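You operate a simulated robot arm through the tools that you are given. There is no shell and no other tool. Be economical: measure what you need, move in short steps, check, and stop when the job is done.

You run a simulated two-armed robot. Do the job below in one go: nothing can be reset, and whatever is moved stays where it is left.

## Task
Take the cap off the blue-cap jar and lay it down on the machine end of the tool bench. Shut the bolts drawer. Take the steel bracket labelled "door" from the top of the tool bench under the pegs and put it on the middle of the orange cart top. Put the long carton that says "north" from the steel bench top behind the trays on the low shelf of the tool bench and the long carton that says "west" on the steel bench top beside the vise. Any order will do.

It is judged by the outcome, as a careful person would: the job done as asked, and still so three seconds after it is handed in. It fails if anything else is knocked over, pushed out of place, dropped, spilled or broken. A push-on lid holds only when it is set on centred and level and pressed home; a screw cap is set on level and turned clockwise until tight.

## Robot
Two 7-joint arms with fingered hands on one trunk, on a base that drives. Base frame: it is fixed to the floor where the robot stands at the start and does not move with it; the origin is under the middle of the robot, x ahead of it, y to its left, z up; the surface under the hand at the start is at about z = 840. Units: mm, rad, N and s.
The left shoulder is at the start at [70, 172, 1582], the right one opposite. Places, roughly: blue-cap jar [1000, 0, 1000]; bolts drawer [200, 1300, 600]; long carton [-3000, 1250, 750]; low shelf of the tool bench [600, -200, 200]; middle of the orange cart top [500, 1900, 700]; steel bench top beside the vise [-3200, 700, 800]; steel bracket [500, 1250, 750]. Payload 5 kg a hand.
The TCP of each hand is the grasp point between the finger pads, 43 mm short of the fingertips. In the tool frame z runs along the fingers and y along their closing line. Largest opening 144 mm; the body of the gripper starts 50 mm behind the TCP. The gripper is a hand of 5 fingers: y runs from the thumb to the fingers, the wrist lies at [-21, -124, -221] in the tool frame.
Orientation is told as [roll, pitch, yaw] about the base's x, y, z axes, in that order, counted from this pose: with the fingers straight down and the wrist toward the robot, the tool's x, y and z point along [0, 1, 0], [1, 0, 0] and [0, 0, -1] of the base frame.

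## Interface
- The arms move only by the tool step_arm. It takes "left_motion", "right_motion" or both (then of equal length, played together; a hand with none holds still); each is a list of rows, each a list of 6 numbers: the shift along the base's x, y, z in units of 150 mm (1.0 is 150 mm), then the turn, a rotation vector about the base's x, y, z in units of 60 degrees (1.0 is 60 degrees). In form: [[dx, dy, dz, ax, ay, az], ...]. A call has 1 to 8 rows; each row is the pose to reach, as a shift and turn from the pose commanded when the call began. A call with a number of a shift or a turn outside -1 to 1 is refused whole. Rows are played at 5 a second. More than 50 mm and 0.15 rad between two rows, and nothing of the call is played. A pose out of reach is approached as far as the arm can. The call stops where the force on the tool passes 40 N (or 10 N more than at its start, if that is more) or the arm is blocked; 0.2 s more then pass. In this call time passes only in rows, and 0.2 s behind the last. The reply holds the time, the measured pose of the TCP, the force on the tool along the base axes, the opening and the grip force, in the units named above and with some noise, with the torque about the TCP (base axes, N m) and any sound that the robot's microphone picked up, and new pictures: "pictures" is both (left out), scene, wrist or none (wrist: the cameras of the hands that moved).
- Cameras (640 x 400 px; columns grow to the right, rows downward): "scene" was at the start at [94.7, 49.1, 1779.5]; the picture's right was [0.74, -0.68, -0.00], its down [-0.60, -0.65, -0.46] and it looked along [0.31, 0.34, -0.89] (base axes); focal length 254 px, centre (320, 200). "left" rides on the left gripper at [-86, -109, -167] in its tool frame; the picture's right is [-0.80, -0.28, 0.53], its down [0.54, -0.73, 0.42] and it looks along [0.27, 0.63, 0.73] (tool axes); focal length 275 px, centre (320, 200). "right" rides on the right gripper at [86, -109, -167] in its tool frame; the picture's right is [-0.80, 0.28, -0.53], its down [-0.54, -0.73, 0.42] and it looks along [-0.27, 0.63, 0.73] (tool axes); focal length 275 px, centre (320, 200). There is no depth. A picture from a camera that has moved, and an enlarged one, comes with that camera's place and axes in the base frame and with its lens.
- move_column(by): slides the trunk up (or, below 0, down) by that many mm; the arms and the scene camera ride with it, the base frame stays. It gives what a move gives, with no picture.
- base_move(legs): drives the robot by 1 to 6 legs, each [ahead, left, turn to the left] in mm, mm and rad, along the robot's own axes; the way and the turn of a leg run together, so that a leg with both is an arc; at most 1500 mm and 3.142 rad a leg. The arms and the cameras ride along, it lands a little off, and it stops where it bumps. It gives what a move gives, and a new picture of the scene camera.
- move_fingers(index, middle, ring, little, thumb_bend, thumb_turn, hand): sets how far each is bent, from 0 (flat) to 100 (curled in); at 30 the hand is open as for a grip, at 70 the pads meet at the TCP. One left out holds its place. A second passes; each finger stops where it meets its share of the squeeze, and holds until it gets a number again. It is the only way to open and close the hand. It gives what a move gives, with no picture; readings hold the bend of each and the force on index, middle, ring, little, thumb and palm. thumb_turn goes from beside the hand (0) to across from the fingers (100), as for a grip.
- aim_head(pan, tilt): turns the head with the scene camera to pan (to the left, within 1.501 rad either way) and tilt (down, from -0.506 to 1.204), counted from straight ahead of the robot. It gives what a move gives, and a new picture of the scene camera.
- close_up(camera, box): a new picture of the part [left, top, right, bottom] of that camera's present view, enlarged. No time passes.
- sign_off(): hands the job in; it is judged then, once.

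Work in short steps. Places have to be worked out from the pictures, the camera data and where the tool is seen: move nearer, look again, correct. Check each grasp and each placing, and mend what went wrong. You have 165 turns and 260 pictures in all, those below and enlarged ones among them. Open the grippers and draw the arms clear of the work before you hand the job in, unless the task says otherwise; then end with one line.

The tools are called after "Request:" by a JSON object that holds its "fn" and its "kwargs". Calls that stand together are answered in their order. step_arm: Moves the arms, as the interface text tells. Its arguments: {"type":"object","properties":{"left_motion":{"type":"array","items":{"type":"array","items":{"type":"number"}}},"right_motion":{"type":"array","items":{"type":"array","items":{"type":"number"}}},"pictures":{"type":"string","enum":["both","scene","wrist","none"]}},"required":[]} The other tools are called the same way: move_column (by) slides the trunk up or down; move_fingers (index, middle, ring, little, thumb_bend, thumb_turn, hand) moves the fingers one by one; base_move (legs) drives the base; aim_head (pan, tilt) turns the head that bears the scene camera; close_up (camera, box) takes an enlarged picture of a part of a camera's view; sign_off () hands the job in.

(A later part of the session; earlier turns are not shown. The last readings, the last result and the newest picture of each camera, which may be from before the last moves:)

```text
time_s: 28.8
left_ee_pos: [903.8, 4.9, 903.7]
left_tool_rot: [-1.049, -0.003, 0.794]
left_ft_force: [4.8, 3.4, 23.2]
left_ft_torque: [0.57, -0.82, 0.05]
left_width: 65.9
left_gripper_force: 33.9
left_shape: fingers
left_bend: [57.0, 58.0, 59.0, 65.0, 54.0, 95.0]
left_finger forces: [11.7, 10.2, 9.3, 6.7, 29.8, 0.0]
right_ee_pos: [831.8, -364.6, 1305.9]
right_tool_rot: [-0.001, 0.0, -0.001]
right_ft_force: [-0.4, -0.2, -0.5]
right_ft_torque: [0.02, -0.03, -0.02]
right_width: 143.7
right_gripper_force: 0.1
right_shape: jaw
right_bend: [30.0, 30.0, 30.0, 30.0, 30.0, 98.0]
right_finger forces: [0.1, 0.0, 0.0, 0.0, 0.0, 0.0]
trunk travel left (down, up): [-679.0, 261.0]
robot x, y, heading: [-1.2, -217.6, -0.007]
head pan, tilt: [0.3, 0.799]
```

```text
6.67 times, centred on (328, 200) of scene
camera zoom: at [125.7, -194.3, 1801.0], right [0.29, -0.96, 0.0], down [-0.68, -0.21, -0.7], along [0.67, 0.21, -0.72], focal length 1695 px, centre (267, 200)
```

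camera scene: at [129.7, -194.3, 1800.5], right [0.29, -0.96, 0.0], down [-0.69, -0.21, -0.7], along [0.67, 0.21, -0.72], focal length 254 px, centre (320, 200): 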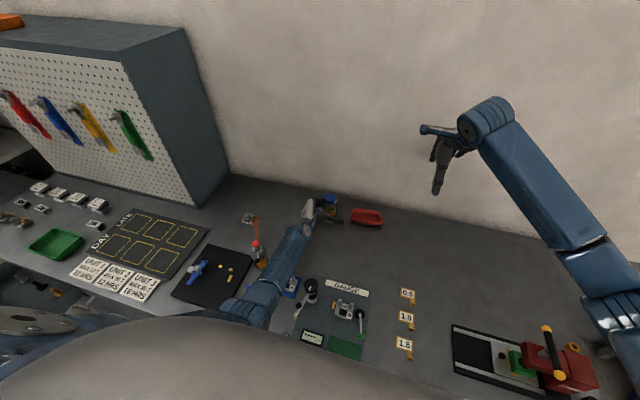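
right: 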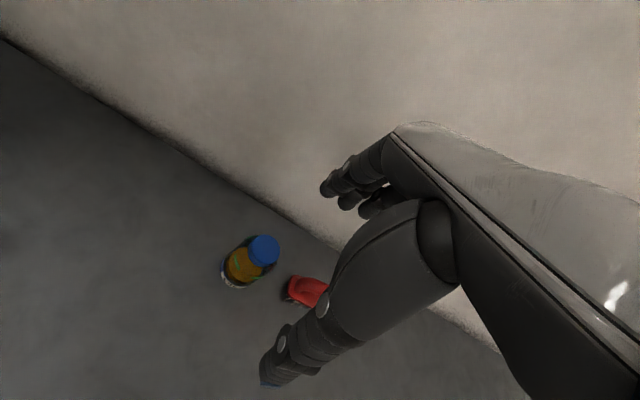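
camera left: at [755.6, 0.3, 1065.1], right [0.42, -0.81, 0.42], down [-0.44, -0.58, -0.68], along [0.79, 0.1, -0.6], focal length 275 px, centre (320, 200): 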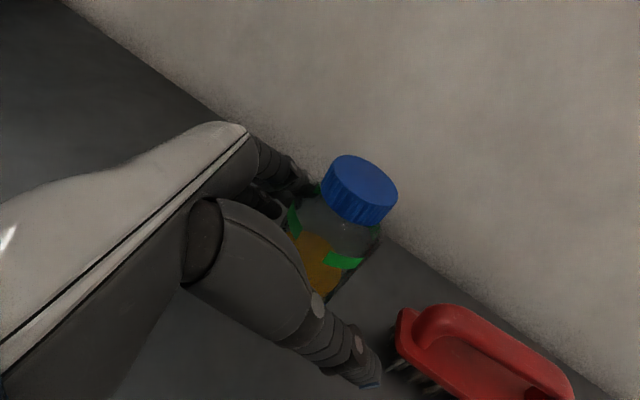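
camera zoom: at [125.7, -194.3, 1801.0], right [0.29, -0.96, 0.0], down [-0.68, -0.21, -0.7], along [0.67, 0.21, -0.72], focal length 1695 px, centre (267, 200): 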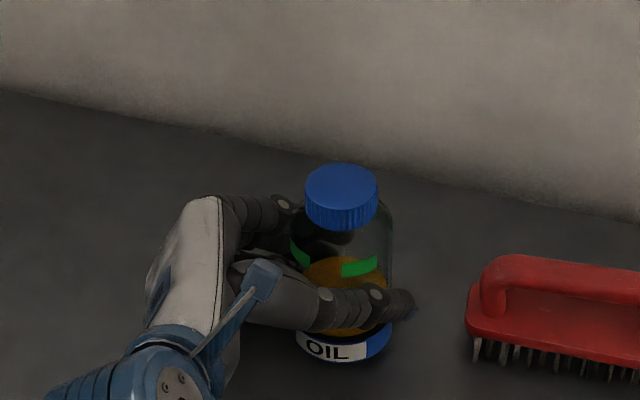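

Jar held; relieve the table push by raising the left hand a little, then bring the right hand above the cap.

Request:
{"fn": "step_arm", "kwargs": {"left_motion": [[0, 0, 0.03, 0, 0, 0], [0, 0, 0.06, 0, 0, 0]], "pictures": "none"}}

Request:
{"fn": "step_arm", "kwargs": {"right_motion": [[0.1, 0.25, 0, 0, 0, 0], [0.2, 0.5, 0, 0, 0, 0], [0.3, 0.75, 0, 0, 0, 0], [0.4, 1, 0, 0, 0, 0]], "pictures": "none"}}

Request:
{"fn": "step_arm", "kwargs": {"right_motion": [[0, 0.25, 0, 0, 0, 0], [0, 0.5, 0, 0, 0, 0], [0, 0.75, 0, 0, 0, 0], [0, 1, 0, 0, 0, 0]], "pictures": "none"}}

Request:
{"fn": "step_arm", "kwargs": {"right_motion": [[0.04, 0.2, -0.25, 0, 0, 0], [0.07, 0.4, -0.5, 0, 0, 0], [0.07, 0.43, -0.75, 0, 0, 0], [0.07, 0.43, -1, 0, 0, 0]], "pictures": "both"}}

```text
time_s: 29.4
left_ee_pos: [903.0, 3.6, 905.3]
left_tool_rot: [-1.041, 0.004, 0.791]
left_ft_force: [1.7, -0.6, 1.9]
left_ft_torque: [0.11, -0.12, -0.07]
left_width: 65.7
left_gripper_force: 31.2
left_shape: fingers
left_bend: [57.0, 59.0, 59.0, 65.0, 54.0, 95.0]
left_finger forces: [12.3, 9.3, 7.2, 3.8, 29.5, 0.0]
right_ee_pos: [834.9, -364.5, 1303.6]
right_tool_rot: [0.0, 0.002, -0.001]
right_ft_force: [0.0, 0.9, 0.2]
right_ft_torque: [0.02, -0.02, -0.01]
right_width: 143.6
right_gripper_force: 0.0
right_shape: jaw
right_bend: [30.0, 30.0, 30.0, 30.0, 30.0, 98.0]
right_finger forces: [0.0, 0.0, 0.0, 0.0, 0.0, 0.1]
trunk travel left (down, up): [-679.0, 261.0]
robot x, y, heading: [0.7, -216.6, -0.001]
head pan, tilt: [0.3, 0.799]
```

```text
time_s: 30.4
left_ee_pos: [904.9, 6.0, 907.3]
left_tool_rot: [-1.05, 0.001, 0.792]
left_ft_force: [0.4, 0.7, -0.7]
left_ft_torque: [0.01, -0.02, 0.0]
left_width: 65.8
left_gripper_force: 29.9
left_shape: fingers
left_bend: [57.0, 59.0, 59.0, 66.0, 54.0, 95.0]
left_finger forces: [12.3, 9.2, 7.2, 1.8, 29.5, 0.0]
right_ee_pos: [895.1, -209.8, 1305.6]
right_tool_rot: [-0.003, 0.003, -0.002]
right_ft_force: [0.3, -0.4, 0.6]
right_ft_torque: [0.02, 0.05, 0.01]
right_width: 143.9
right_gripper_force: 0.2
right_shape: jaw
right_bend: [30.0, 30.0, 30.0, 30.0, 30.0, 98.0]
right_finger forces: [0.0, 0.0, 0.0, 0.0, 0.1, 0.1]
trunk travel left (down, up): [-679.0, 261.0]
robot x, y, heading: [-0.2, -221.5, -0.002]
head pan, tilt: [0.3, 0.799]
```

```text
time_s: 31.4
left_ee_pos: [904.6, 5.7, 908.2]
left_tool_rot: [-1.047, 0.002, 0.791]
left_ft_force: [-0.2, 0.2, -0.7]
left_ft_torque: [0.02, 0.03, -0.02]
left_width: 65.7
left_gripper_force: 29.6
left_shape: fingers
left_bend: [57.0, 59.0, 59.0, 65.0, 54.0, 95.0]
left_finger forces: [12.3, 9.2, 7.3, 1.1, 29.5, 0.0]
right_ee_pos: [894.2, -63.3, 1303.3]
right_tool_rot: [-0.001, 0.001, -0.003]
right_ft_force: [-0.5, -0.1, 0.4]
right_ft_torque: [0.01, 0.0, 0.03]
right_width: 143.9
right_gripper_force: 0.1
right_shape: jaw
right_bend: [30.0, 30.0, 30.0, 30.0, 30.0, 98.0]
right_finger forces: [0.1, 0.0, 0.0, 0.1, 0.0, 0.0]
trunk travel left (down, up): [-679.0, 261.0]
robot x, y, heading: [1.7, -221.9, -0.002]
head pan, tilt: [0.3, 0.799]
```

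```text
time_s: 32.6
left_ee_pos: [904.8, 4.2, 908.5]
left_tool_rot: [-1.046, -0.001, 0.792]
left_ft_force: [-0.9, -0.2, -0.4]
left_ft_torque: [0.02, -0.01, -0.01]
left_width: 65.9
left_gripper_force: 29.3
left_shape: fingers
left_bend: [57.0, 59.0, 59.0, 65.0, 54.0, 95.0]
left_finger forces: [12.3, 9.2, 7.2, 0.7, 29.5, 0.0]
right_ee_pos: [924.1, -30.6, 1156.5]
right_tool_rot: [-0.021, -0.017, -0.028]
right_ft_force: [-0.2, 0.0, 1.1]
right_ft_torque: [-0.02, 0.0, 0.01]
right_width: 143.8
right_gripper_force: 0.0
right_shape: jaw
right_bend: [30.0, 30.0, 30.0, 30.0, 30.0, 97.0]
right_finger forces: [0.1, 0.0, 0.1, 0.0, 0.0, 0.0]
trunk travel left (down, up): [-679.0, 261.0]
robot x, y, heading: [-0.5, -219.1, -0.002]
head pan, tilt: [0.3, 0.799]
stopped in row 4 (right hand): the arm was blocked; the commanded pose is now the measured one
camera scene: at [128.3, -192.2, 1800.6], right [0.29, -0.96, 0.0], down [-0.69, -0.21, -0.7], along [0.67, 0.2, -0.72], focal length 254 px, centre (320, 200)
camera right: at [815.7, 61.7, 1321.3], right [0.25, -0.79, 0.55], down [-0.73, -0.53, -0.42], along [0.63, -0.3, -0.72], focal length 275 px, centre (320, 200)
```

scene: 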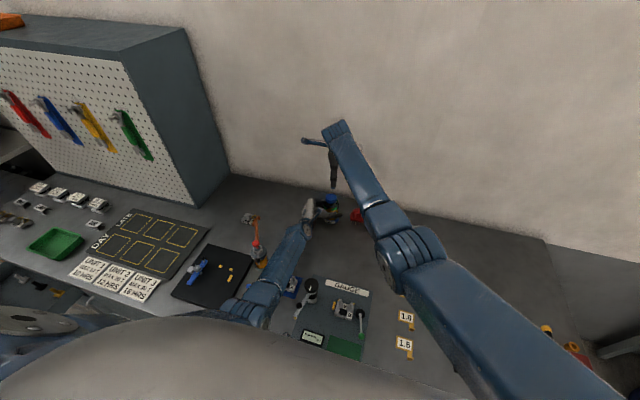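
right: 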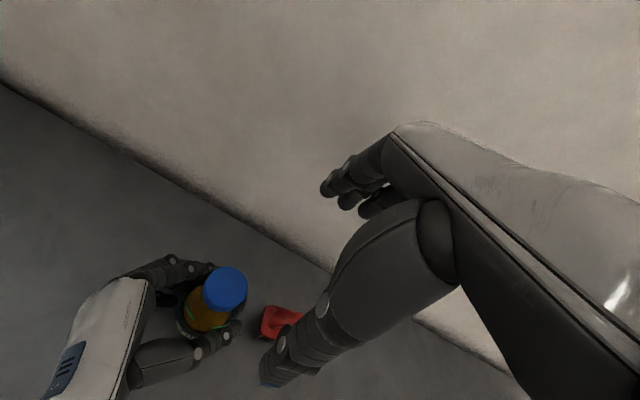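

Right arm hits its limit that far across. I'll lift the held jar and bring it to a mid-air spot in front of the chest, turning the left hand to point sideways. First retract the right hand.

Request:
{"fn": "step_arm", "kwargs": {"right_motion": [[-0.1, -0.2, 0.2, 0, 0, 0], [-0.3, -0.4, 0.4, 0, 0, 0], [-0.5, -0.6, 0.6, 0, 0, 0], [-0.7, -0.8, 0.8, 0, 0, 0], [-0.9, -1, 0.9, 0, 0, 0]], "pictures": "none"}}

Request:
{"fn": "step_arm", "kwargs": {"right_motion": [[-0.1, -0.2, 0.15, 0, 0, 0], [-0.2, -0.45, 0.3, 0, 0, 0], [-0.3, -0.7, 0.45, 0, 0, 0], [-0.4, -1, 0.6, 0, 0, 0]], "pictures": "none"}}

Request:
{"fn": "step_arm", "kwargs": {"left_motion": [[0, 0, 0.12, 0, 0, 0], [0, 0, 0.25, 0, 0, -0.09], [0, 0, 0.4, 0, 0, -0.18], [0, 0, 0.55, 0, 0, -0.27], [0, 0, 0.7, 0, 0, -0.36], [-0.1, -0.1, 0.85, 0, 0, -0.45], [-0.2, -0.2, 1, 0, 0, -0.54], [-0.4, -0.3, 1, 0, 0, -0.63]], "pictures": "both"}}

```text
refused: row 2 steps farther than a row can; nothing moved
```

```text
refused: row 4 steps farther than a row can; nothing moved
```

```text
time_s: 34.4
left_ee_pos: [845.4, -43.1, 1058.3]
left_tool_rot: [-1.047, 0.001, 0.13]
left_ft_force: [4.6, -1.1, -2.3]
left_ft_torque: [0.19, 0.3, -0.02]
left_width: 65.3
left_gripper_force: 29.7
left_shape: fingers
left_bend: [57.0, 59.0, 60.0, 65.0, 56.0, 94.0]
left_finger forces: [14.8, 8.9, 7.5, 0.0, 27.1, 0.0]
right_ee_pos: [921.6, -30.4, 1156.1]
right_tool_rot: [-0.02, -0.015, -0.029]
right_ft_force: [-4.7, 2.4, 1.5]
right_ft_torque: [0.04, 0.18, -0.23]
right_width: 143.9
right_gripper_force: 0.0
right_shape: jaw
right_bend: [30.0, 30.0, 30.0, 30.0, 26.0, 97.0]
right_finger forces: [0.0, 0.0, 0.0, 0.0, 3.9, 0.0]
trunk travel left (down, up): [-679.0, 261.0]
robot x, y, heading: [-0.6, -221.6, -0.0]
head pan, tilt: [0.3, 0.799]
camera scene: at [128.3, -193.7, 1800.6], right [0.29, -0.96, 0.0], down [-0.69, -0.21, -0.7], along [0.67, 0.2, -0.72], focal length 254 px, centre (320, 200)
camera left: at [722.8, 46.4, 1217.3], right [-0.17, -0.89, 0.42], down [-0.71, -0.19, -0.68], along [0.69, -0.41, -0.6], focal length 275 px, centre (320, 200)
```

scene: 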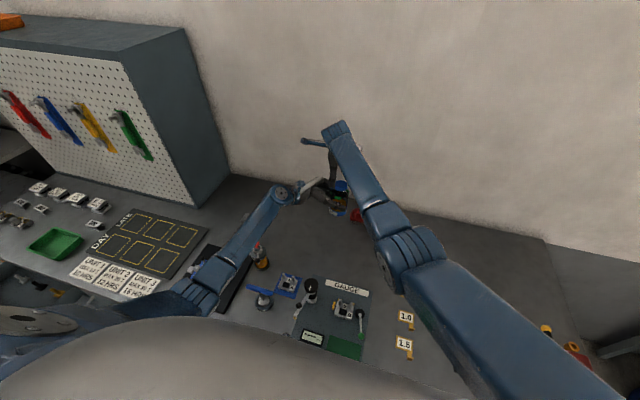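
left: 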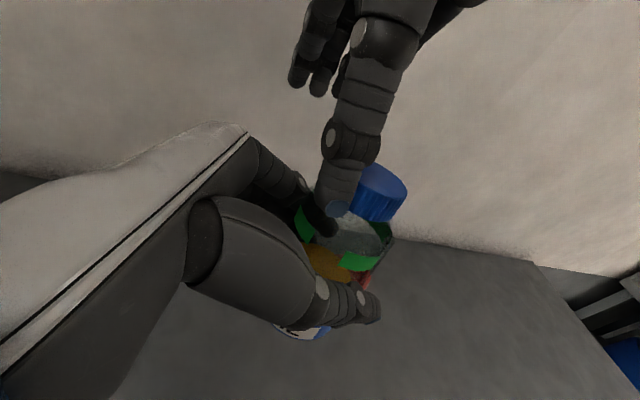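

The rejected rows left the right hand in place and its thumb now lightly touches the jar. Raise the right hand straight up first, then back off.

Request:
{"fn": "step_arm", "kwargs": {"right_motion": [[0.05, 0, 0.2, 0, 0, 0], [0.05, 0, 0.45, 0, 0, 0], [0.05, 0, 0.7, 0, 0, 0], [0.05, 0, 1, 0, 0, 0]], "pictures": "none"}}

Request:
{"fn": "step_arm", "kwargs": {"right_motion": [[-0.2, -0.2, 0.1, 0, 0, 0], [-0.4, -0.4, 0.2, 0, 0, 0], [-0.6, -0.6, 0.3, 0, 0, 0], [-0.8, -0.8, 0.4, 0, 0, 0], [-1, -1, 0.5, 0, 0, 0]], "pictures": "none"}}

Request:
{"fn": "step_arm", "kwargs": {"right_motion": [[-0.1, -0.25, 0.05, 0, 0, 0], [-0.2, -0.5, 0.1, 0, 0, 0], [-0.3, -0.75, 0.15, 0, 0, 0], [-0.4, -1, 0.2, 0, 0, 0]], "pictures": "none"}}

Request:
{"fn": "step_arm", "kwargs": {"left_motion": [[-0.15, -0.1, 0, 0, 0, -0.06], [-0.3, -0.2, 0, 0, 0, -0.12], [-0.45, -0.3, 0, 0, 0, -0.12], [-0.6, -0.4, 0.05, 0, 0, -0.12], [-0.75, -0.5, 0.1, 0, 0, -0.12], [-0.9, -0.6, 0.15, 0, 0, -0.12], [-1, -0.78, 0.2, 0, 0, -0.12]], "pictures": "both"}}

```text
time_s: 35.4
left_ee_pos: [844.5, -40.9, 1058.7]
left_tool_rot: [-1.047, 0.0, 0.133]
left_ft_force: [-0.2, -0.3, -1.4]
left_ft_torque: [0.03, 0.0, 0.02]
left_width: 65.9
left_gripper_force: 30.3
left_shape: fingers
left_bend: [57.0, 59.0, 60.0, 65.0, 55.0, 94.0]
left_finger forces: [12.9, 9.3, 7.5, 0.1, 30.1, 0.0]
right_ee_pos: [927.7, -25.0, 1306.0]
right_tool_rot: [-0.015, -0.013, -0.025]
right_ft_force: [-0.4, -0.9, -0.5]
right_ft_torque: [0.08, -0.02, -0.01]
right_width: 143.8
right_gripper_force: 0.0
right_shape: jaw
right_bend: [30.0, 30.0, 30.0, 30.0, 30.0, 97.0]
right_finger forces: [0.0, 0.0, 0.1, 0.0, 0.0, 0.0]
trunk travel left (down, up): [-679.0, 261.0]
robot x, y, heading: [-2.6, -219.9, -0.006]
head pan, tilt: [0.3, 0.799]
```

```text
time_s: 36.6
left_ee_pos: [843.9, -41.1, 1060.2]
left_tool_rot: [-1.045, -0.002, 0.132]
left_ft_force: [-0.4, -0.7, -1.5]
left_ft_torque: [0.04, -0.02, 0.01]
left_width: 65.5
left_gripper_force: 29.7
left_shape: fingers
left_bend: [57.0, 59.0, 60.0, 65.0, 55.0, 94.0]
left_finger forces: [13.0, 9.3, 7.4, 0.1, 30.1, 0.0]
right_ee_pos: [778.8, -182.9, 1382.8]
right_tool_rot: [-0.017, -0.015, -0.027]
right_ft_force: [-0.8, -1.8, 0.3]
right_ft_torque: [0.02, -0.06, 0.02]
right_width: 144.0
right_gripper_force: 0.0
right_shape: jaw
right_bend: [30.0, 30.0, 30.0, 30.0, 30.0, 98.0]
right_finger forces: [0.0, 0.0, 0.0, 0.0, 0.1, 0.0]
trunk travel left (down, up): [-679.0, 261.0]
robot x, y, heading: [1.0, -221.4, 0.001]
head pan, tilt: [0.3, 0.799]
```

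```text
time_s: 37.8
left_ee_pos: [844.9, -43.0, 1057.9]
left_tool_rot: [-1.047, 0.002, 0.133]
left_ft_force: [0.6, -0.4, -1.8]
left_ft_torque: [0.04, -0.04, -0.01]
left_width: 65.7
left_gripper_force: 29.7
left_shape: fingers
left_bend: [57.0, 59.0, 60.0, 65.0, 55.0, 94.0]
left_finger forces: [13.1, 9.3, 7.5, 0.0, 30.1, 0.0]
right_ee_pos: [724.5, -372.3, 1402.9]
right_tool_rot: [-0.077, -0.013, -0.068]
right_ft_force: [0.2, 0.3, 0.4]
right_ft_torque: [0.02, 0.03, -0.01]
right_width: 144.0
right_gripper_force: 0.0
right_shape: jaw
right_bend: [30.0, 30.0, 30.0, 30.0, 30.0, 98.0]
right_finger forces: [0.1, 0.0, 0.0, 0.0, 0.1, 0.0]
trunk travel left (down, up): [-679.0, 261.0]
robot x, y, heading: [-1.7, -223.0, 0.003]
head pan, tilt: [0.3, 0.799]
stopped in row 4 (right hand): the arm was blocked; the commanded pose is now the measured one
```

```text
time_s: 39.4
left_ee_pos: [695.9, -159.8, 1089.6]
left_tool_rot: [-1.044, 0.0, 0.007]
left_ft_force: [-0.3, -0.9, -1.6]
left_ft_torque: [0.03, -0.01, 0.0]
left_width: 65.8
left_gripper_force: 29.9
left_shape: fingers
left_bend: [57.0, 59.0, 60.0, 65.0, 55.0, 94.0]
left_finger forces: [13.0, 9.4, 7.4, 0.0, 29.9, 0.0]
right_ee_pos: [722.8, -370.9, 1403.2]
right_tool_rot: [-0.077, -0.014, -0.067]
right_ft_force: [-0.5, -0.5, -1.6]
right_ft_torque: [0.08, 0.03, -0.01]
right_width: 143.8
right_gripper_force: 0.2
right_shape: jaw
right_bend: [30.0, 30.0, 30.0, 30.0, 30.0, 98.0]
right_finger forces: [0.0, 0.1, 0.0, 0.0, 0.0, 0.0]
trunk travel left (down, up): [-679.0, 261.0]
robot x, y, heading: [0.1, -219.8, -0.0]
head pan, tilt: [0.3, 0.799]
camera scene: at [128.0, -195.4, 1800.7], right [0.29, -0.96, 0.0], down [-0.69, -0.21, -0.7], along [0.67, 0.21, -0.72], focal length 254 px, centre (320, 200)
camera left: at [585.8, -57.7, 1248.0], right [-0.28, -0.86, 0.42], down [-0.72, -0.1, -0.68], along [0.63, -0.49, -0.6], focal length 275 px, centre (320, 200)
```

scene: 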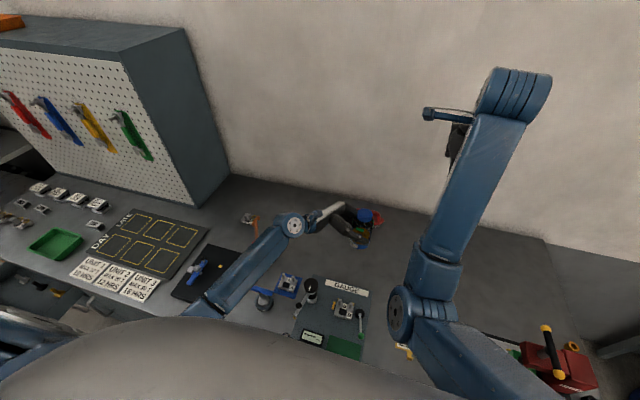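
left: 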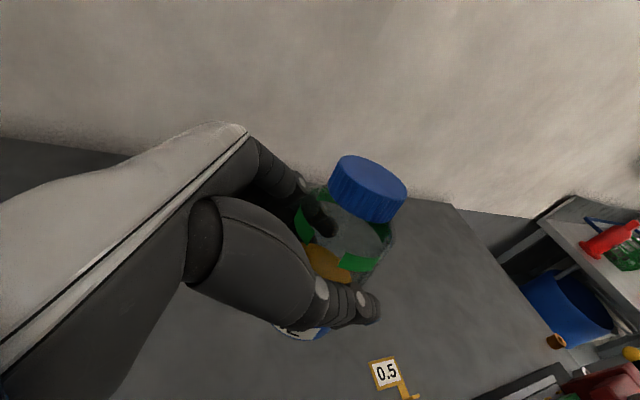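

Jar is steady mid-air. Triangulate the cap now.

Request:
{"fn": "close_up", "kwargs": {"camera": "scene", "box": [320, 190, 400, 240]}}

Request:
{"fn": "close_up", "kwargs": {"camera": "left", "box": [290, 130, 450, 230]}}

```text
8.00 times, centred on (360, 215) of scene
camera zoom: at [128.0, -195.4, 1800.7], right [0.29, -0.96, 0.0], down [-0.69, -0.21, -0.7], along [0.67, 0.21, -0.72], focal length 2034 px, centre (0, 80)
```

zoom: 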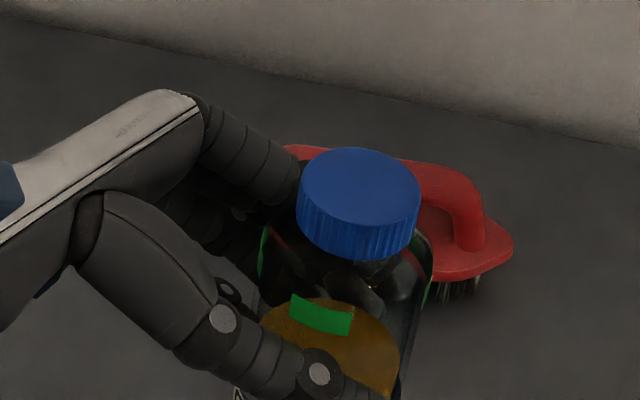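

```text
4.00 times, centred on (370, 180) of left
camera zoom: at [585.8, -57.7, 1248.0], right [-0.28, -0.86, 0.42], down [-0.72, -0.1, -0.68], along [0.63, -0.49, -0.6], focal length 1101 px, centre (120, 280)
```

zoom: 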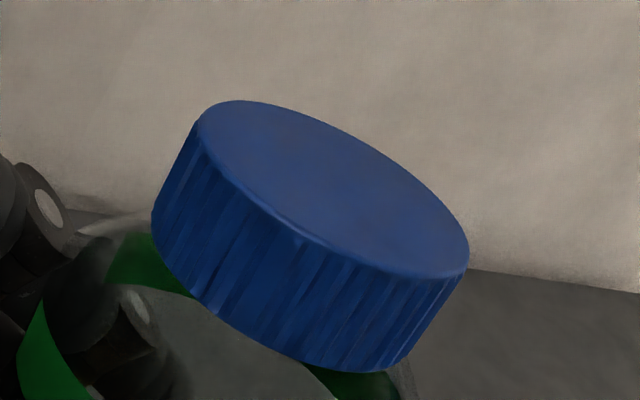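

Cap top ≈ [693, −169, 1172]. Bring the right hand above it.

Request:
{"fn": "step_arm", "kwargs": {"right_motion": [[-0.05, 0.25, 0, 0.02, 0, 0.02], [-0.1, 0.5, 0, 0.04, 0.01, 0.04], [-0.15, 0.75, 0, 0.074, 0.013, 0.064], [-0.2, 1, 0, 0.074, 0.013, 0.064]], "pictures": "none"}}

Request:
{"fn": "step_arm", "kwargs": {"right_motion": [[0, 0.2, -0.2, 0, 0, 0], [0, 0.35, -0.4, 0, 0, 0], [0, 0.35, -0.6, 0, 0, 0], [0, 0.35, -0.75, 0, 0, 0]], "pictures": "both"}}

```text
time_s: 40.6
left_ee_pos: [697.0, -159.9, 1089.4]
left_tool_rot: [-1.045, 0.0, 0.008]
left_ft_force: [-0.2, 0.6, -1.7]
left_ft_torque: [0.02, -0.02, 0.03]
left_width: 65.7
left_gripper_force: 29.8
left_shape: fingers
left_bend: [57.0, 59.0, 60.0, 65.0, 55.0, 94.0]
left_finger forces: [13.0, 9.4, 7.3, 0.0, 29.9, 0.1]
right_ee_pos: [720.3, -285.7, 1400.7]
right_tool_rot: [-0.09, -0.04, -0.08]
right_ft_force: [-0.6, -0.1, -0.5]
right_ft_torque: [0.01, 0.03, -0.01]
right_width: 143.8
right_gripper_force: 0.1
right_shape: jaw
right_bend: [30.0, 30.0, 30.0, 30.0, 30.0, 97.0]
right_finger forces: [0.0, 0.0, 0.0, 0.0, 0.0, 0.1]
right hand out of reach, approached as far as the arm can: row 4
trunk travel left (down, up): [-679.0, 261.0]
robot x, y, heading: [-0.5, -220.9, -0.001]
head pan, tilt: [0.3, 0.799]
stopped in row 4 (right hand): the arm was blocked; the commanded pose is now the measured one
```

```text
time_s: 41.8
left_ee_pos: [697.4, -158.7, 1088.0]
left_tool_rot: [-1.045, 0.001, 0.008]
left_ft_force: [0.0, 0.6, -1.5]
left_ft_torque: [-0.01, -0.03, -0.01]
left_width: 65.5
left_gripper_force: 29.8
left_shape: fingers
left_bend: [57.0, 59.0, 60.0, 65.0, 55.0, 94.0]
left_finger forces: [13.0, 9.1, 7.4, 0.1, 29.9, 0.0]
right_ee_pos: [743.6, -302.5, 1292.4]
right_tool_rot: [-0.186, -0.092, -0.128]
right_ft_force: [0.7, 0.4, -0.5]
right_ft_torque: [-0.01, 0.01, 0.01]
right_width: 143.8
right_gripper_force: 0.1
right_shape: jaw
right_bend: [30.0, 30.0, 30.0, 30.0, 30.0, 97.0]
right_finger forces: [0.1, 0.1, 0.0, 0.0, 0.0, 0.0]
trunk travel left (down, up): [-679.0, 261.0]
robot x, y, heading: [1.9, -217.6, -0.002]
head pan, tilt: [0.3, 0.799]
stopped in row 4 (right hand): the arm was blocked; the commanded pose is now the measured one
camera scene: at [129.0, -193.5, 1800.6], right [0.29, -0.96, 0.0], down [-0.69, -0.21, -0.7], along [0.67, 0.2, -0.72], focal length 254 px, centre (320, 200)
camera right: at [639.2, -171.6, 1431.5], right [0.13, -0.71, 0.69], down [-0.77, -0.52, -0.38], along [0.63, -0.48, -0.61], focal length 275 px, centre (320, 200)
```

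scene: 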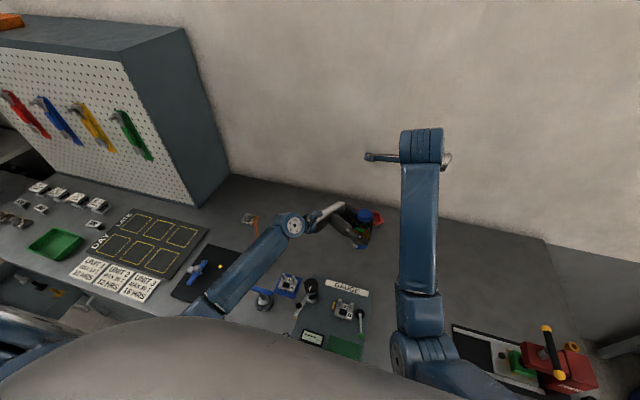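
right: 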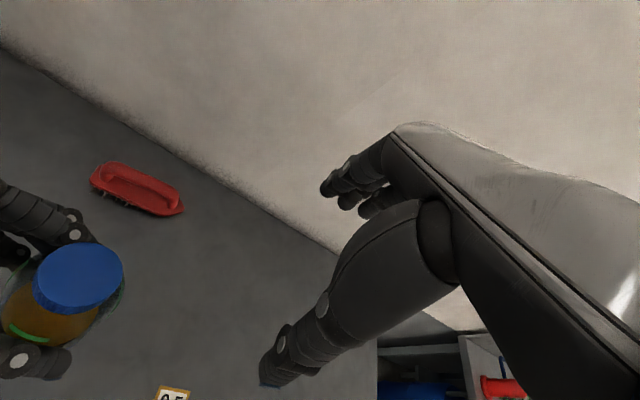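

The right wrist is at a joint limit because the hand is high. Return it toward the known-good robot-frame pose (further out, lower).

Request:
{"fn": "step_arm", "kwargs": {"right_motion": [[0.1, 0, -0.1, 0, 0, 0], [0.2, 0, -0.2, 0.03, 0.01, 0.02], [0.3, 0.1, -0.3, 0.06, 0.03, 0.04], [0.4, 0.2, -0.4, 0.09, 0.05, 0.07], [0.5, 0.3, -0.5, 0.13, 0.07, 0.1], [0.6, 0.5, -0.5, 0.18, 0.09, 0.12]], "pictures": "none"}}

```text
time_s: 43.4
left_ee_pos: [695.7, -159.8, 1088.3]
left_tool_rot: [-1.047, 0.001, 0.007]
left_ft_force: [0.5, -0.7, -0.9]
left_ft_torque: [0.02, -0.01, 0.04]
left_width: 65.6
left_gripper_force: 29.6
left_shape: fingers
left_bend: [57.0, 59.0, 60.0, 65.0, 55.0, 94.0]
left_finger forces: [13.0, 9.1, 7.4, 0.0, 29.8, 0.1]
right_ee_pos: [841.4, -279.5, 1205.6]
right_tool_rot: [-0.06, 0.015, -0.045]
right_ft_force: [0.8, 0.1, 0.3]
right_ft_torque: [-0.01, -0.02, 0.02]
right_width: 143.8
right_gripper_force: 0.1
right_shape: jaw
right_bend: [30.0, 30.0, 30.0, 30.0, 30.0, 97.0]
right_finger forces: [0.0, 0.0, 0.1, 0.0, 0.0, 0.1]
trunk travel left (down, up): [-679.0, 261.0]
robot x, y, heading: [-1.8, -219.4, -0.001]
head pan, tilt: [0.3, 0.799]
stopped in row 6 (right hand): the arm was blocked; the commanded pose is now the measured one
```

Turn the right hand's yaw outward (+25°) in line with its forearm, then move in.

Request:
{"fn": "step_arm", "kwargs": {"right_motion": [[0, 0, 0, 0.03, 0, 0.1], [0, 0, 0, 0.06, -0.01, 0.2], [0, 0, 0, 0.06, -0.01, 0.3], [0, 0, 0, 0.06, -0.01, 0.4], [0, 0, 0, 0.06, -0.01, 0.48]], "pictures": "none"}}

Request:
{"fn": "step_arm", "kwargs": {"right_motion": [[0, 0.1, 0.1, 0, 0, 0], [0, 0.2, 0.2, 0, 0, 0], [0, 0.3, 0.3, 0, 0, 0], [-0.1, 0.4, 0.4, 0, 0, 0], [-0.25, 0.5, 0.5, 0, 0, 0], [-0.4, 0.6, 0.55, 0, 0, 0], [-0.6, 0.7, 0.55, 0, 0, 0]], "pictures": "both"}}

```text
time_s: 44.6
left_ee_pos: [696.1, -159.8, 1087.8]
left_tool_rot: [-1.046, -0.001, 0.006]
left_ft_force: [-0.9, -0.5, -1.7]
left_ft_torque: [0.06, 0.02, -0.02]
left_width: 65.6
left_gripper_force: 29.6
left_shape: fingers
left_bend: [57.0, 59.0, 60.0, 65.0, 55.0, 94.0]
left_finger forces: [13.0, 9.2, 7.4, 0.0, 29.7, 0.0]
right_ee_pos: [842.5, -276.4, 1205.1]
right_tool_rot: [0.002, -0.005, 0.46]
right_ft_force: [-0.2, 0.0, 0.0]
right_ft_torque: [0.02, -0.01, -0.01]
right_width: 143.9
right_gripper_force: 0.1
right_shape: jaw
right_bend: [30.0, 30.0, 30.0, 30.0, 30.0, 97.0]
right_finger forces: [0.1, 0.1, 0.0, 0.0, 0.0, 0.0]
trunk travel left (down, up): [-679.0, 261.0]
robot x, y, heading: [-5.6, -220.9, -0.001]
head pan, tilt: [0.3, 0.799]
```

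```text
time_s: 46.2
left_ee_pos: [696.0, -158.3, 1090.1]
left_tool_rot: [-1.046, 0.0, 0.007]
left_ft_force: [0.5, 0.8, -1.3]
left_ft_torque: [0.03, 0.0, 0.03]
left_width: 65.7
left_gripper_force: 29.9
left_shape: fingers
left_bend: [57.0, 59.0, 60.0, 65.0, 55.0, 94.0]
left_finger forces: [13.0, 9.2, 7.4, 0.1, 29.9, 0.0]
right_ee_pos: [748.7, -169.7, 1286.4]
right_tool_rot: [0.0, -0.007, 0.459]
right_ft_force: [0.2, -0.1, 1.0]
right_ft_torque: [0.0, -0.04, 0.0]
right_width: 144.0
right_gripper_force: 0.1
right_shape: jaw
right_bend: [30.0, 30.0, 30.0, 30.0, 30.0, 97.0]
right_finger forces: [0.0, 0.0, 0.0, 0.1, 0.0, 0.0]
trunk travel left (down, up): [-679.0, 261.0]
robot x, y, heading: [-1.2, -220.1, -0.002]
head pan, tilt: [0.3, 0.799]
camera scene: at [127.2, -193.5, 1800.7], right [0.29, -0.96, 0.0], down [-0.68, -0.21, -0.7], along [0.67, 0.2, -0.72], focal length 254 px, centre (320, 200)
camera right: at [612.2, -140.0, 1455.5], right [0.6, -0.59, 0.53], down [-0.41, -0.81, -0.43], along [0.68, 0.04, -0.73], focal length 275 px, centre (320, 200)
```

scene: 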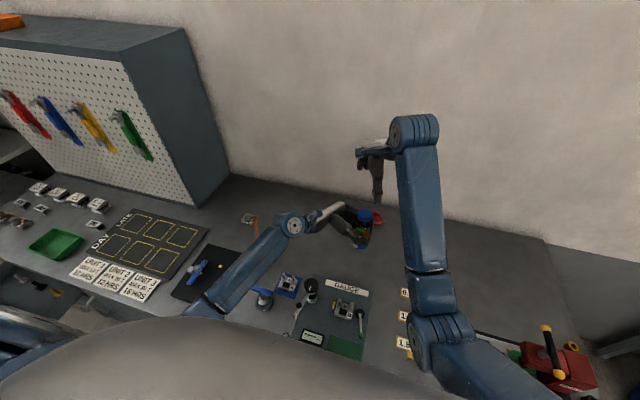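
right: 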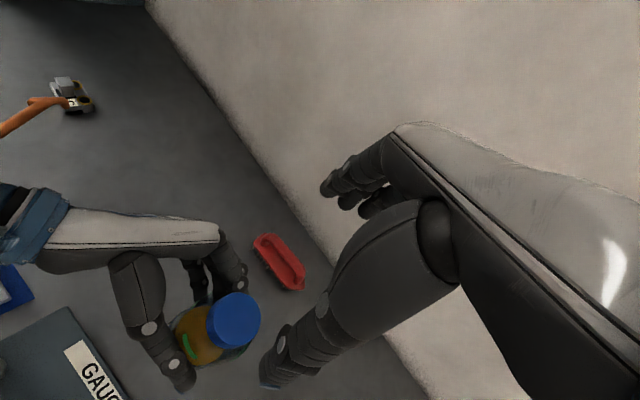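

Works. Center over the cap [694, −171] and test how far the hand can turn counter-clockwise.

Request:
{"fn": "step_arm", "kwargs": {"right_motion": [[-0.18, 0, 0, 0, 0, 0], [-0.365, -0.01, 0, 0, 0, 0]], "pictures": "none"}}

Request:
{"fn": "step_arm", "kwargs": {"right_motion": [[0, 0, 0, 0, 0, 0.125], [0, 0, 0, 0, 0, 0.25], [0, 0, 0, 0, 0, 0.375], [0, 0, 0, 0, 0, 0.5], [0, 0, 0, 0, 0, 0.625], [0, 0, 0, 0, 0, 0.75], [0, 0, 0, 0, 0, 0.875], [0, 0, 0, 0, 0, 1]], "pictures": "none"}}

Request:
{"fn": "step_arm", "kwargs": {"right_motion": [[0, 0, 0, 0, 0, 0.125], [0, 0, 0, 0, 0, 0.25], [0, 0, 0, 0, 0, 0.375], [0, 0, 0, 0, 0, 0.5]], "pictures": "scene"}}

```text
time_s: 46.8
left_ee_pos: [695.9, -158.8, 1090.8]
left_tool_rot: [-1.045, -0.001, 0.007]
left_ft_force: [-0.6, -0.3, -1.1]
left_ft_torque: [0.04, -0.02, 0.02]
left_width: 65.4
left_gripper_force: 29.8
left_shape: fingers
left_bend: [57.0, 59.0, 60.0, 65.0, 55.0, 94.0]
left_finger forces: [13.0, 9.2, 7.4, 0.1, 29.8, 0.0]
right_ee_pos: [694.9, -172.7, 1289.7]
right_tool_rot: [0.001, -0.006, 0.459]
right_ft_force: [-0.7, 1.0, 1.1]
right_ft_torque: [-0.04, -0.05, 0.01]
right_width: 144.0
right_gripper_force: 0.2
right_shape: jaw
right_bend: [30.0, 30.0, 30.0, 30.0, 30.0, 97.0]
right_finger forces: [0.1, 0.1, 0.1, 0.0, 0.0, 0.0]
trunk travel left (down, up): [-679.0, 261.0]
robot x, y, heading: [-2.5, -219.9, 0.006]
head pan, tilt: [0.3, 0.799]
```

```text
time_s: 48.6
left_ee_pos: [696.4, -161.0, 1088.9]
left_tool_rot: [-1.045, 0.0, 0.007]
left_ft_force: [0.5, 0.3, -1.3]
left_ft_torque: [0.0, -0.02, -0.04]
left_width: 65.4
left_gripper_force: 29.5
left_shape: fingers
left_bend: [57.0, 59.0, 60.0, 65.0, 55.0, 94.0]
left_finger forces: [13.1, 9.2, 7.3, 0.1, 29.9, 0.1]
right_ee_pos: [697.6, -172.3, 1287.7]
right_tool_rot: [0.001, -0.005, 1.509]
right_ft_force: [-0.4, 0.2, 0.6]
right_ft_torque: [0.02, 0.01, 0.0]
right_width: 143.7
right_gripper_force: 0.0
right_shape: jaw
right_bend: [30.0, 30.0, 30.0, 30.0, 30.0, 97.0]
right_finger forces: [0.1, 0.1, 0.0, 0.0, 0.0, 0.0]
trunk travel left (down, up): [-679.0, 261.0]
robot x, y, heading: [1.3, -218.5, -0.005]
head pan, tilt: [0.3, 0.799]
```

```text
time_s: 49.6
left_ee_pos: [697.6, -159.8, 1088.0]
left_tool_rot: [-1.047, 0.0, 0.007]
left_ft_force: [0.3, 0.2, -2.0]
left_ft_torque: [0.01, -0.01, -0.02]
left_width: 65.4
left_gripper_force: 29.4
left_shape: fingers
left_bend: [57.0, 59.0, 60.0, 65.0, 55.0, 94.0]
left_finger forces: [13.1, 9.2, 7.5, 0.0, 29.7, 0.1]
right_ee_pos: [696.1, -170.0, 1286.8]
right_tool_rot: [0.002, -0.005, 2.034]
right_ft_force: [0.1, 0.5, 0.6]
right_ft_torque: [-0.01, 0.0, 0.01]
right_width: 143.8
right_gripper_force: 0.0
right_shape: jaw
right_bend: [30.0, 30.0, 30.0, 30.0, 30.0, 97.0]
right_finger forces: [0.0, 0.1, 0.0, 0.0, 0.1, 0.1]
trunk travel left (down, up): [-679.0, 261.0]
robot x, y, heading: [0.1, -219.9, -0.002]
head pan, tilt: [0.3, 0.799]
camera scene: at [129.3, -193.7, 1800.5], right [0.29, -0.96, 0.0], down [-0.69, -0.21, -0.7], along [0.67, 0.2, -0.72], focal length 254 px, centre (320, 200)
```

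scene: 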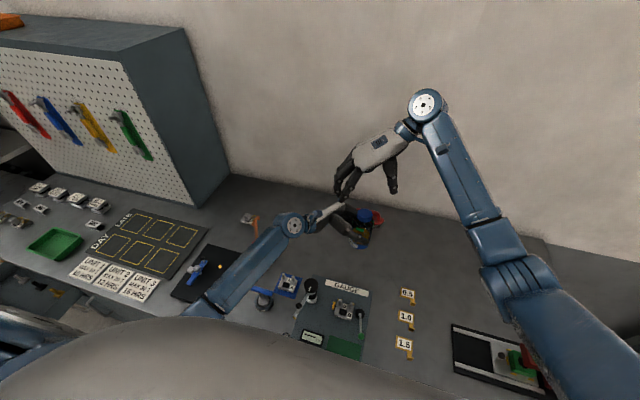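

Range from 0.46 to 2.03+ rad is available: about 90° strokes. Turn back and lower onto the cap.

Request:
{"fn": "step_arm", "kwargs": {"right_motion": [[0, 0, 0, 0, 0, -0.125], [0, 0, 0, 0, 0, -0.25], [0, 0, 0, 0, 0, -0.375], [0, 0, 0, 0, 0, -0.5], [0, 0, 0, 0, 0, -0.625], [0, 0, 0, 0, 0, -0.75], [0, 0, 0, 0, 0, -0.875], [0, 0, 0, 0, 0, -1]], "pictures": "none"}}

Request:
{"fn": "step_arm", "kwargs": {"right_motion": [[0, 0, 0, 0, 0, -0.125], [0, 0, 0, 0, 0, -0.25], [0, 0, -0.1, 0, 0, -0.375], [-0.01, 0, -0.2, 0, 0, -0.5], [-0.01, 0, -0.3, 0, 0, -0.5], [-0.01, 0, -0.4, 0, 0, -0.5], [-0.01, 0, -0.5, 0, 0, -0.5], [-0.01, 0, -0.6, 0, 0, -0.5]], "pictures": "both"}}

Request:
{"fn": "close_up", "kwargs": {"camera": "scene", "box": [320, 160, 432, 230]}}

Request:
{"fn": "close_up", "kwargs": {"camera": "left", "box": [240, 80, 480, 230]}}

```text
time_s: 51.4
left_ee_pos: [696.7, -159.5, 1090.1]
left_tool_rot: [-1.043, 0.0, 0.006]
left_ft_force: [-0.9, -0.6, -1.6]
left_ft_torque: [0.08, -0.02, -0.01]
left_width: 65.6
left_gripper_force: 29.7
left_shape: fingers
left_bend: [57.0, 59.0, 60.0, 65.0, 55.0, 94.0]
left_finger forces: [13.1, 9.1, 7.4, 0.1, 29.8, 0.1]
right_ee_pos: [697.0, -171.9, 1286.2]
right_tool_rot: [0.002, -0.007, 0.98]
right_ft_force: [0.4, 0.2, 0.1]
right_ft_torque: [-0.01, 0.04, -0.02]
right_width: 143.9
right_gripper_force: 0.1
right_shape: jaw
right_bend: [30.0, 30.0, 30.0, 30.0, 30.0, 97.0]
right_finger forces: [0.0, 0.0, 0.1, 0.0, 0.0, 0.1]
trunk travel left (down, up): [-679.0, 261.0]
robot x, y, heading: [-0.1, -220.5, -0.001]
head pan, tilt: [0.3, 0.799]
```

```text
time_s: 53.2
left_ee_pos: [696.5, -160.3, 1090.6]
left_tool_rot: [-1.045, 0.001, 0.005]
left_ft_force: [-0.4, -0.2, -1.7]
left_ft_torque: [0.02, -0.02, -0.01]
left_width: 65.7
left_gripper_force: 29.7
left_shape: fingers
left_bend: [57.0, 59.0, 60.0, 65.0, 55.0, 94.0]
left_finger forces: [13.1, 9.2, 7.3, 0.0, 29.8, 0.0]
right_ee_pos: [693.9, -172.2, 1196.6]
right_tool_rot: [0.003, -0.004, 0.46]
right_ft_force: [-0.2, 0.7, 0.4]
right_ft_torque: [-0.04, -0.01, 0.0]
right_width: 143.9
right_gripper_force: 0.1
right_shape: jaw
right_bend: [30.0, 30.0, 30.0, 30.0, 30.0, 97.0]
right_finger forces: [0.0, 0.0, 0.0, 0.0, 0.0, 0.0]
trunk travel left (down, up): [-679.0, 261.0]
robot x, y, heading: [2.1, -222.2, -0.001]
head pan, tilt: [0.3, 0.799]
camera scene: at [128.7, -194.4, 1800.6], right [0.29, -0.96, 0.0], down [-0.69, -0.21, -0.7], along [0.67, 0.2, -0.72], focal length 254 px, centre (320, 200)
camera right: at [557.8, -144.4, 1365.5], right [0.61, -0.59, 0.53], down [-0.41, -0.81, -0.43], along [0.68, 0.04, -0.73], focal length 275 px, centre (320, 200)
```

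scene: 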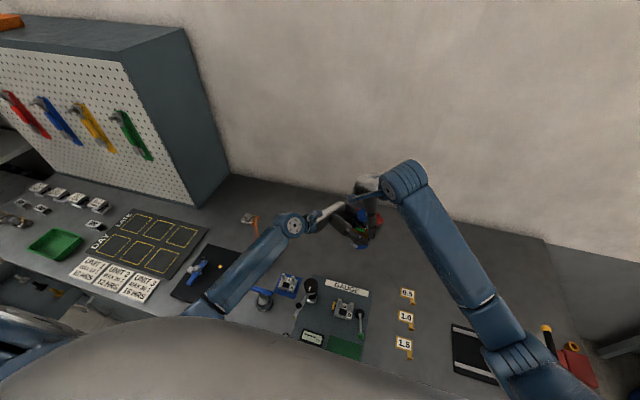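
right: 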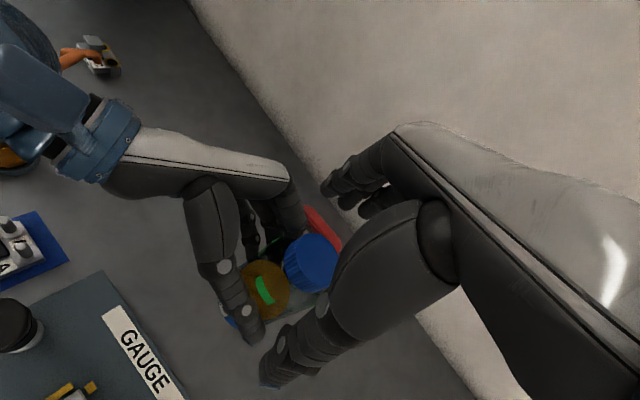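

```text
5.71 times, centred on (376, 195) of scene
camera zoom: at [128.7, -194.4, 1800.6], right [0.29, -0.96, 0.0], down [-0.69, -0.21, -0.7], along [0.67, 0.2, -0.72], focal length 1453 px, centre (0, 229)
```

zoom: 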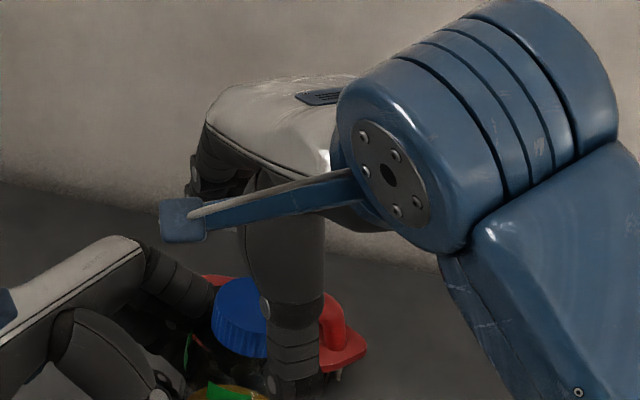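

```text
2.67 times, centred on (360, 155) of left
camera zoom: at [586.5, -57.3, 1247.4], right [-0.28, -0.86, 0.42], down [-0.73, -0.1, -0.68], along [0.63, -0.5, -0.6], focal length 734 px, centre (213, 320)
```

zoom: 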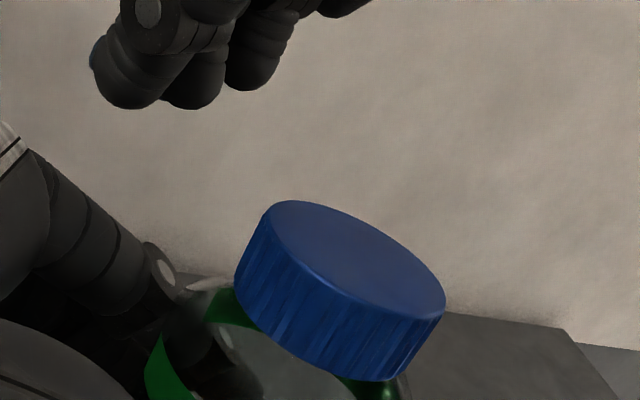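

Alignment good laterally; cap top seems ~1162, so lower another 22 mm and close.

Request:
{"fn": "step_arm", "kwargs": {"right_motion": [[0, 0, -0.07, 0, 0, 0], [0, 0, -0.147, 0, 0, 0]], "pictures": "wrist"}}

Request:
{"fn": "move_fingers", "kwargs": {"hand": "right", "index": 68, "middle": 68, "ring": 68, "little": 68, "thumb_bend": 68}}

Request:
{"fn": "close_up", "kwargs": {"camera": "left", "box": [240, 80, 480, 230]}}

Request:
{"fn": "close_up", "kwargs": {"camera": "right", "box": [200, 180, 440, 330]}}

```text
time_s: 53.8
left_ee_pos: [697.1, -159.4, 1089.1]
left_tool_rot: [-1.045, 0.001, 0.008]
left_ft_force: [-0.5, -0.4, -1.0]
left_ft_torque: [0.05, 0.01, 0.0]
left_width: 65.7
left_gripper_force: 29.7
left_shape: fingers
left_bend: [57.0, 59.0, 60.0, 65.0, 55.0, 94.0]
left_finger forces: [13.1, 9.2, 7.4, 0.1, 29.8, 0.1]
right_ee_pos: [695.4, -172.2, 1174.7]
right_tool_rot: [0.001, -0.006, 0.459]
right_ft_force: [0.5, 0.1, 0.0]
right_ft_torque: [0.0, -0.01, -0.01]
right_width: 144.0
right_gripper_force: 0.2
right_shape: jaw
right_bend: [30.0, 30.0, 30.0, 30.0, 30.0, 97.0]
right_finger forces: [0.0, 0.0, 0.0, 0.1, 0.0, 0.0]
trunk travel left (down, up): [-679.0, 261.0]
robot x, y, heading: [2.5, -218.5, -0.001]
head pan, tilt: [0.3, 0.799]
camera right: at [558.6, -144.2, 1342.5], right [0.6, -0.59, 0.53], down [-0.41, -0.81, -0.43], along [0.68, 0.04, -0.73], focal length 275 px, centre (320, 200)
```

right: 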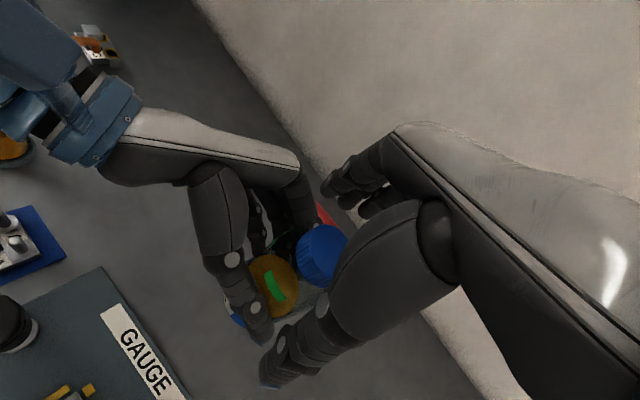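

```text
time_s: 54.8
left_ee_pos: [696.7, -159.5, 1087.3]
left_tool_rot: [-1.045, 0.003, 0.005]
left_ft_force: [-5.2, -2.7, -18.3]
left_ft_torque: [0.28, -0.04, -0.19]
left_width: 65.7
left_gripper_force: 29.5
left_shape: fingers
left_bend: [58.0, 59.0, 59.0, 65.0, 54.0, 96.0]
left_finger forces: [11.3, 8.3, 8.4, 0.0, 31.0, 0.0]
right_ee_pos: [695.0, -173.0, 1176.1]
right_tool_rot: [0.002, -0.007, 0.459]
right_ft_force: [5.4, 3.9, 17.2]
right_ft_torque: [0.26, -0.51, 0.11]
right_width: 54.9
right_gripper_force: 19.3
right_shape: fingers
right_bend: [59.0, 60.0, 68.0, 68.0, 58.0, 97.0]
right_finger forces: [12.1, 13.4, 0.1, 0.1, 13.3, 0.0]
trunk travel left (down, up): [-679.0, 261.0]
robot x, y, heading: [-2.1, -222.5, -0.002]
head pan, tilt: [0.3, 0.799]
```

```text
2.67 times, centred on (360, 155) of left
camera zoom: at [586.3, -57.5, 1246.2], right [-0.28, -0.86, 0.42], down [-0.73, -0.1, -0.68], along [0.63, -0.5, -0.6], focal length 734 px, centre (213, 320)
```

zoom: 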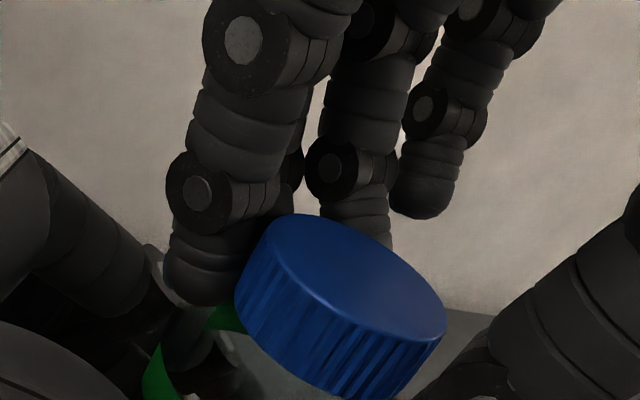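

```text
2.67 times, centred on (320, 255) of right
camera zoom: at [558.7, -144.0, 1343.7], right [0.6, -0.59, 0.53], down [-0.41, -0.81, -0.43], along [0.69, 0.04, -0.73], focal length 734 px, centre (320, 53)
```

zoom: 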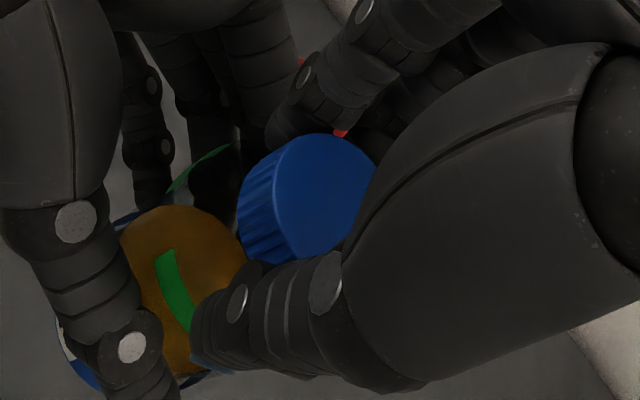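

Tripod grip on the cap is balanced; relieve the downward push by ~4 mm and twist counter-clockwise 45°.

Request:
{"fn": "step_arm", "kwargs": {"right_motion": [[0, 0, 0.025, 0, 0, 0]], "pictures": "none"}}

Request:
{"fn": "step_arm", "kwargs": {"right_motion": [[0, 0, 0, 0, 0, 0.1], [0, 0, 0, 0, 0, 0.2], [0, 0, 0, 0, 0, 0.3], [0, 0, 0, 0, 0, 0.4], [0, 0, 0, 0, 0, 0.5], [0, 0, 0, 0, 0, 0.6], [0, 0, 0, 0, 0, 0.7], [0, 0, 0, 0, 0, 0.8]], "pictures": "none"}}

Request:
{"fn": "close_up", "kwargs": {"camera": "left", "box": [240, 80, 480, 230]}}

```text
time_s: 55.2
left_ee_pos: [696.1, -161.4, 1087.9]
left_tool_rot: [-1.047, -0.001, 0.008]
left_ft_force: [-6.9, -4.1, -15.0]
left_ft_torque: [0.29, -0.15, -0.17]
left_width: 66.0
left_gripper_force: 29.4
left_shape: fingers
left_bend: [58.0, 60.0, 59.0, 65.0, 54.0, 96.0]
left_finger forces: [10.7, 8.2, 8.3, 0.1, 31.6, 0.0]
right_ee_pos: [695.0, -172.6, 1178.1]
right_tool_rot: [0.001, -0.006, 0.458]
right_ft_force: [6.5, 3.5, 12.1]
right_ft_torque: [0.22, -0.49, 0.09]
right_width: 53.7
right_gripper_force: 18.4
right_shape: fingers
right_bend: [59.0, 60.0, 68.0, 68.0, 58.0, 97.0]
right_finger forces: [11.7, 11.7, 0.1, 0.0, 12.0, 0.0]
trunk travel left (down, up): [-679.0, 261.0]
robot x, y, heading: [1.8, -222.0, -0.001]
head pan, tilt: [0.3, 0.799]
```

```text
time_s: 57.0
left_ee_pos: [696.3, -159.8, 1087.2]
left_tool_rot: [-1.046, 0.002, 0.007]
left_ft_force: [-1.8, -6.8, -25.0]
left_ft_torque: [0.63, -0.25, 0.53]
left_width: 66.2
left_gripper_force: 28.4
left_shape: fingers
left_bend: [58.0, 60.0, 59.0, 65.0, 54.0, 96.0]
left_finger forces: [12.5, 8.0, 9.5, 0.0, 27.8, 0.0]
right_ee_pos: [697.1, -170.8, 1180.1]
right_tool_rot: [0.002, -0.006, 1.3]
right_ft_force: [1.4, 7.0, 23.9]
right_ft_torque: [0.18, 0.08, -0.54]
right_width: 40.4
right_gripper_force: 21.2
right_shape: fingers
right_bend: [62.0, 63.0, 68.0, 68.0, 63.0, 93.0]
right_finger forces: [10.2, 12.0, 0.0, 0.0, 19.6, 0.0]
trunk travel left (down, up): [-679.0, 261.0]
robot x, y, heading: [1.8, -218.5, -0.004]
head pan, tilt: [0.3, 0.799]
```

```text
2.67 times, centred on (360, 155) of left
camera zoom: at [586.9, -57.4, 1246.4], right [-0.28, -0.86, 0.42], down [-0.73, -0.1, -0.68], along [0.63, -0.5, -0.6], focal length 734 px, centre (213, 320)
```

zoom: 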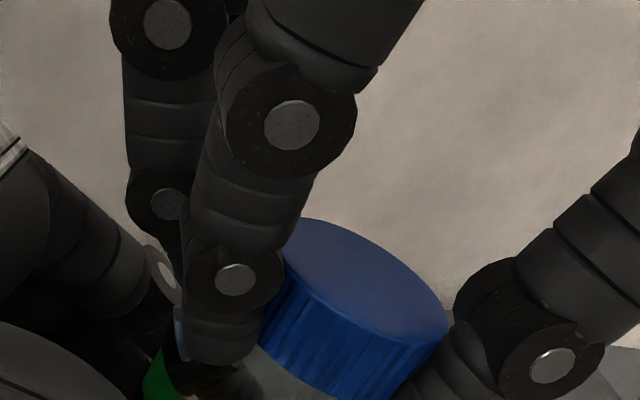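

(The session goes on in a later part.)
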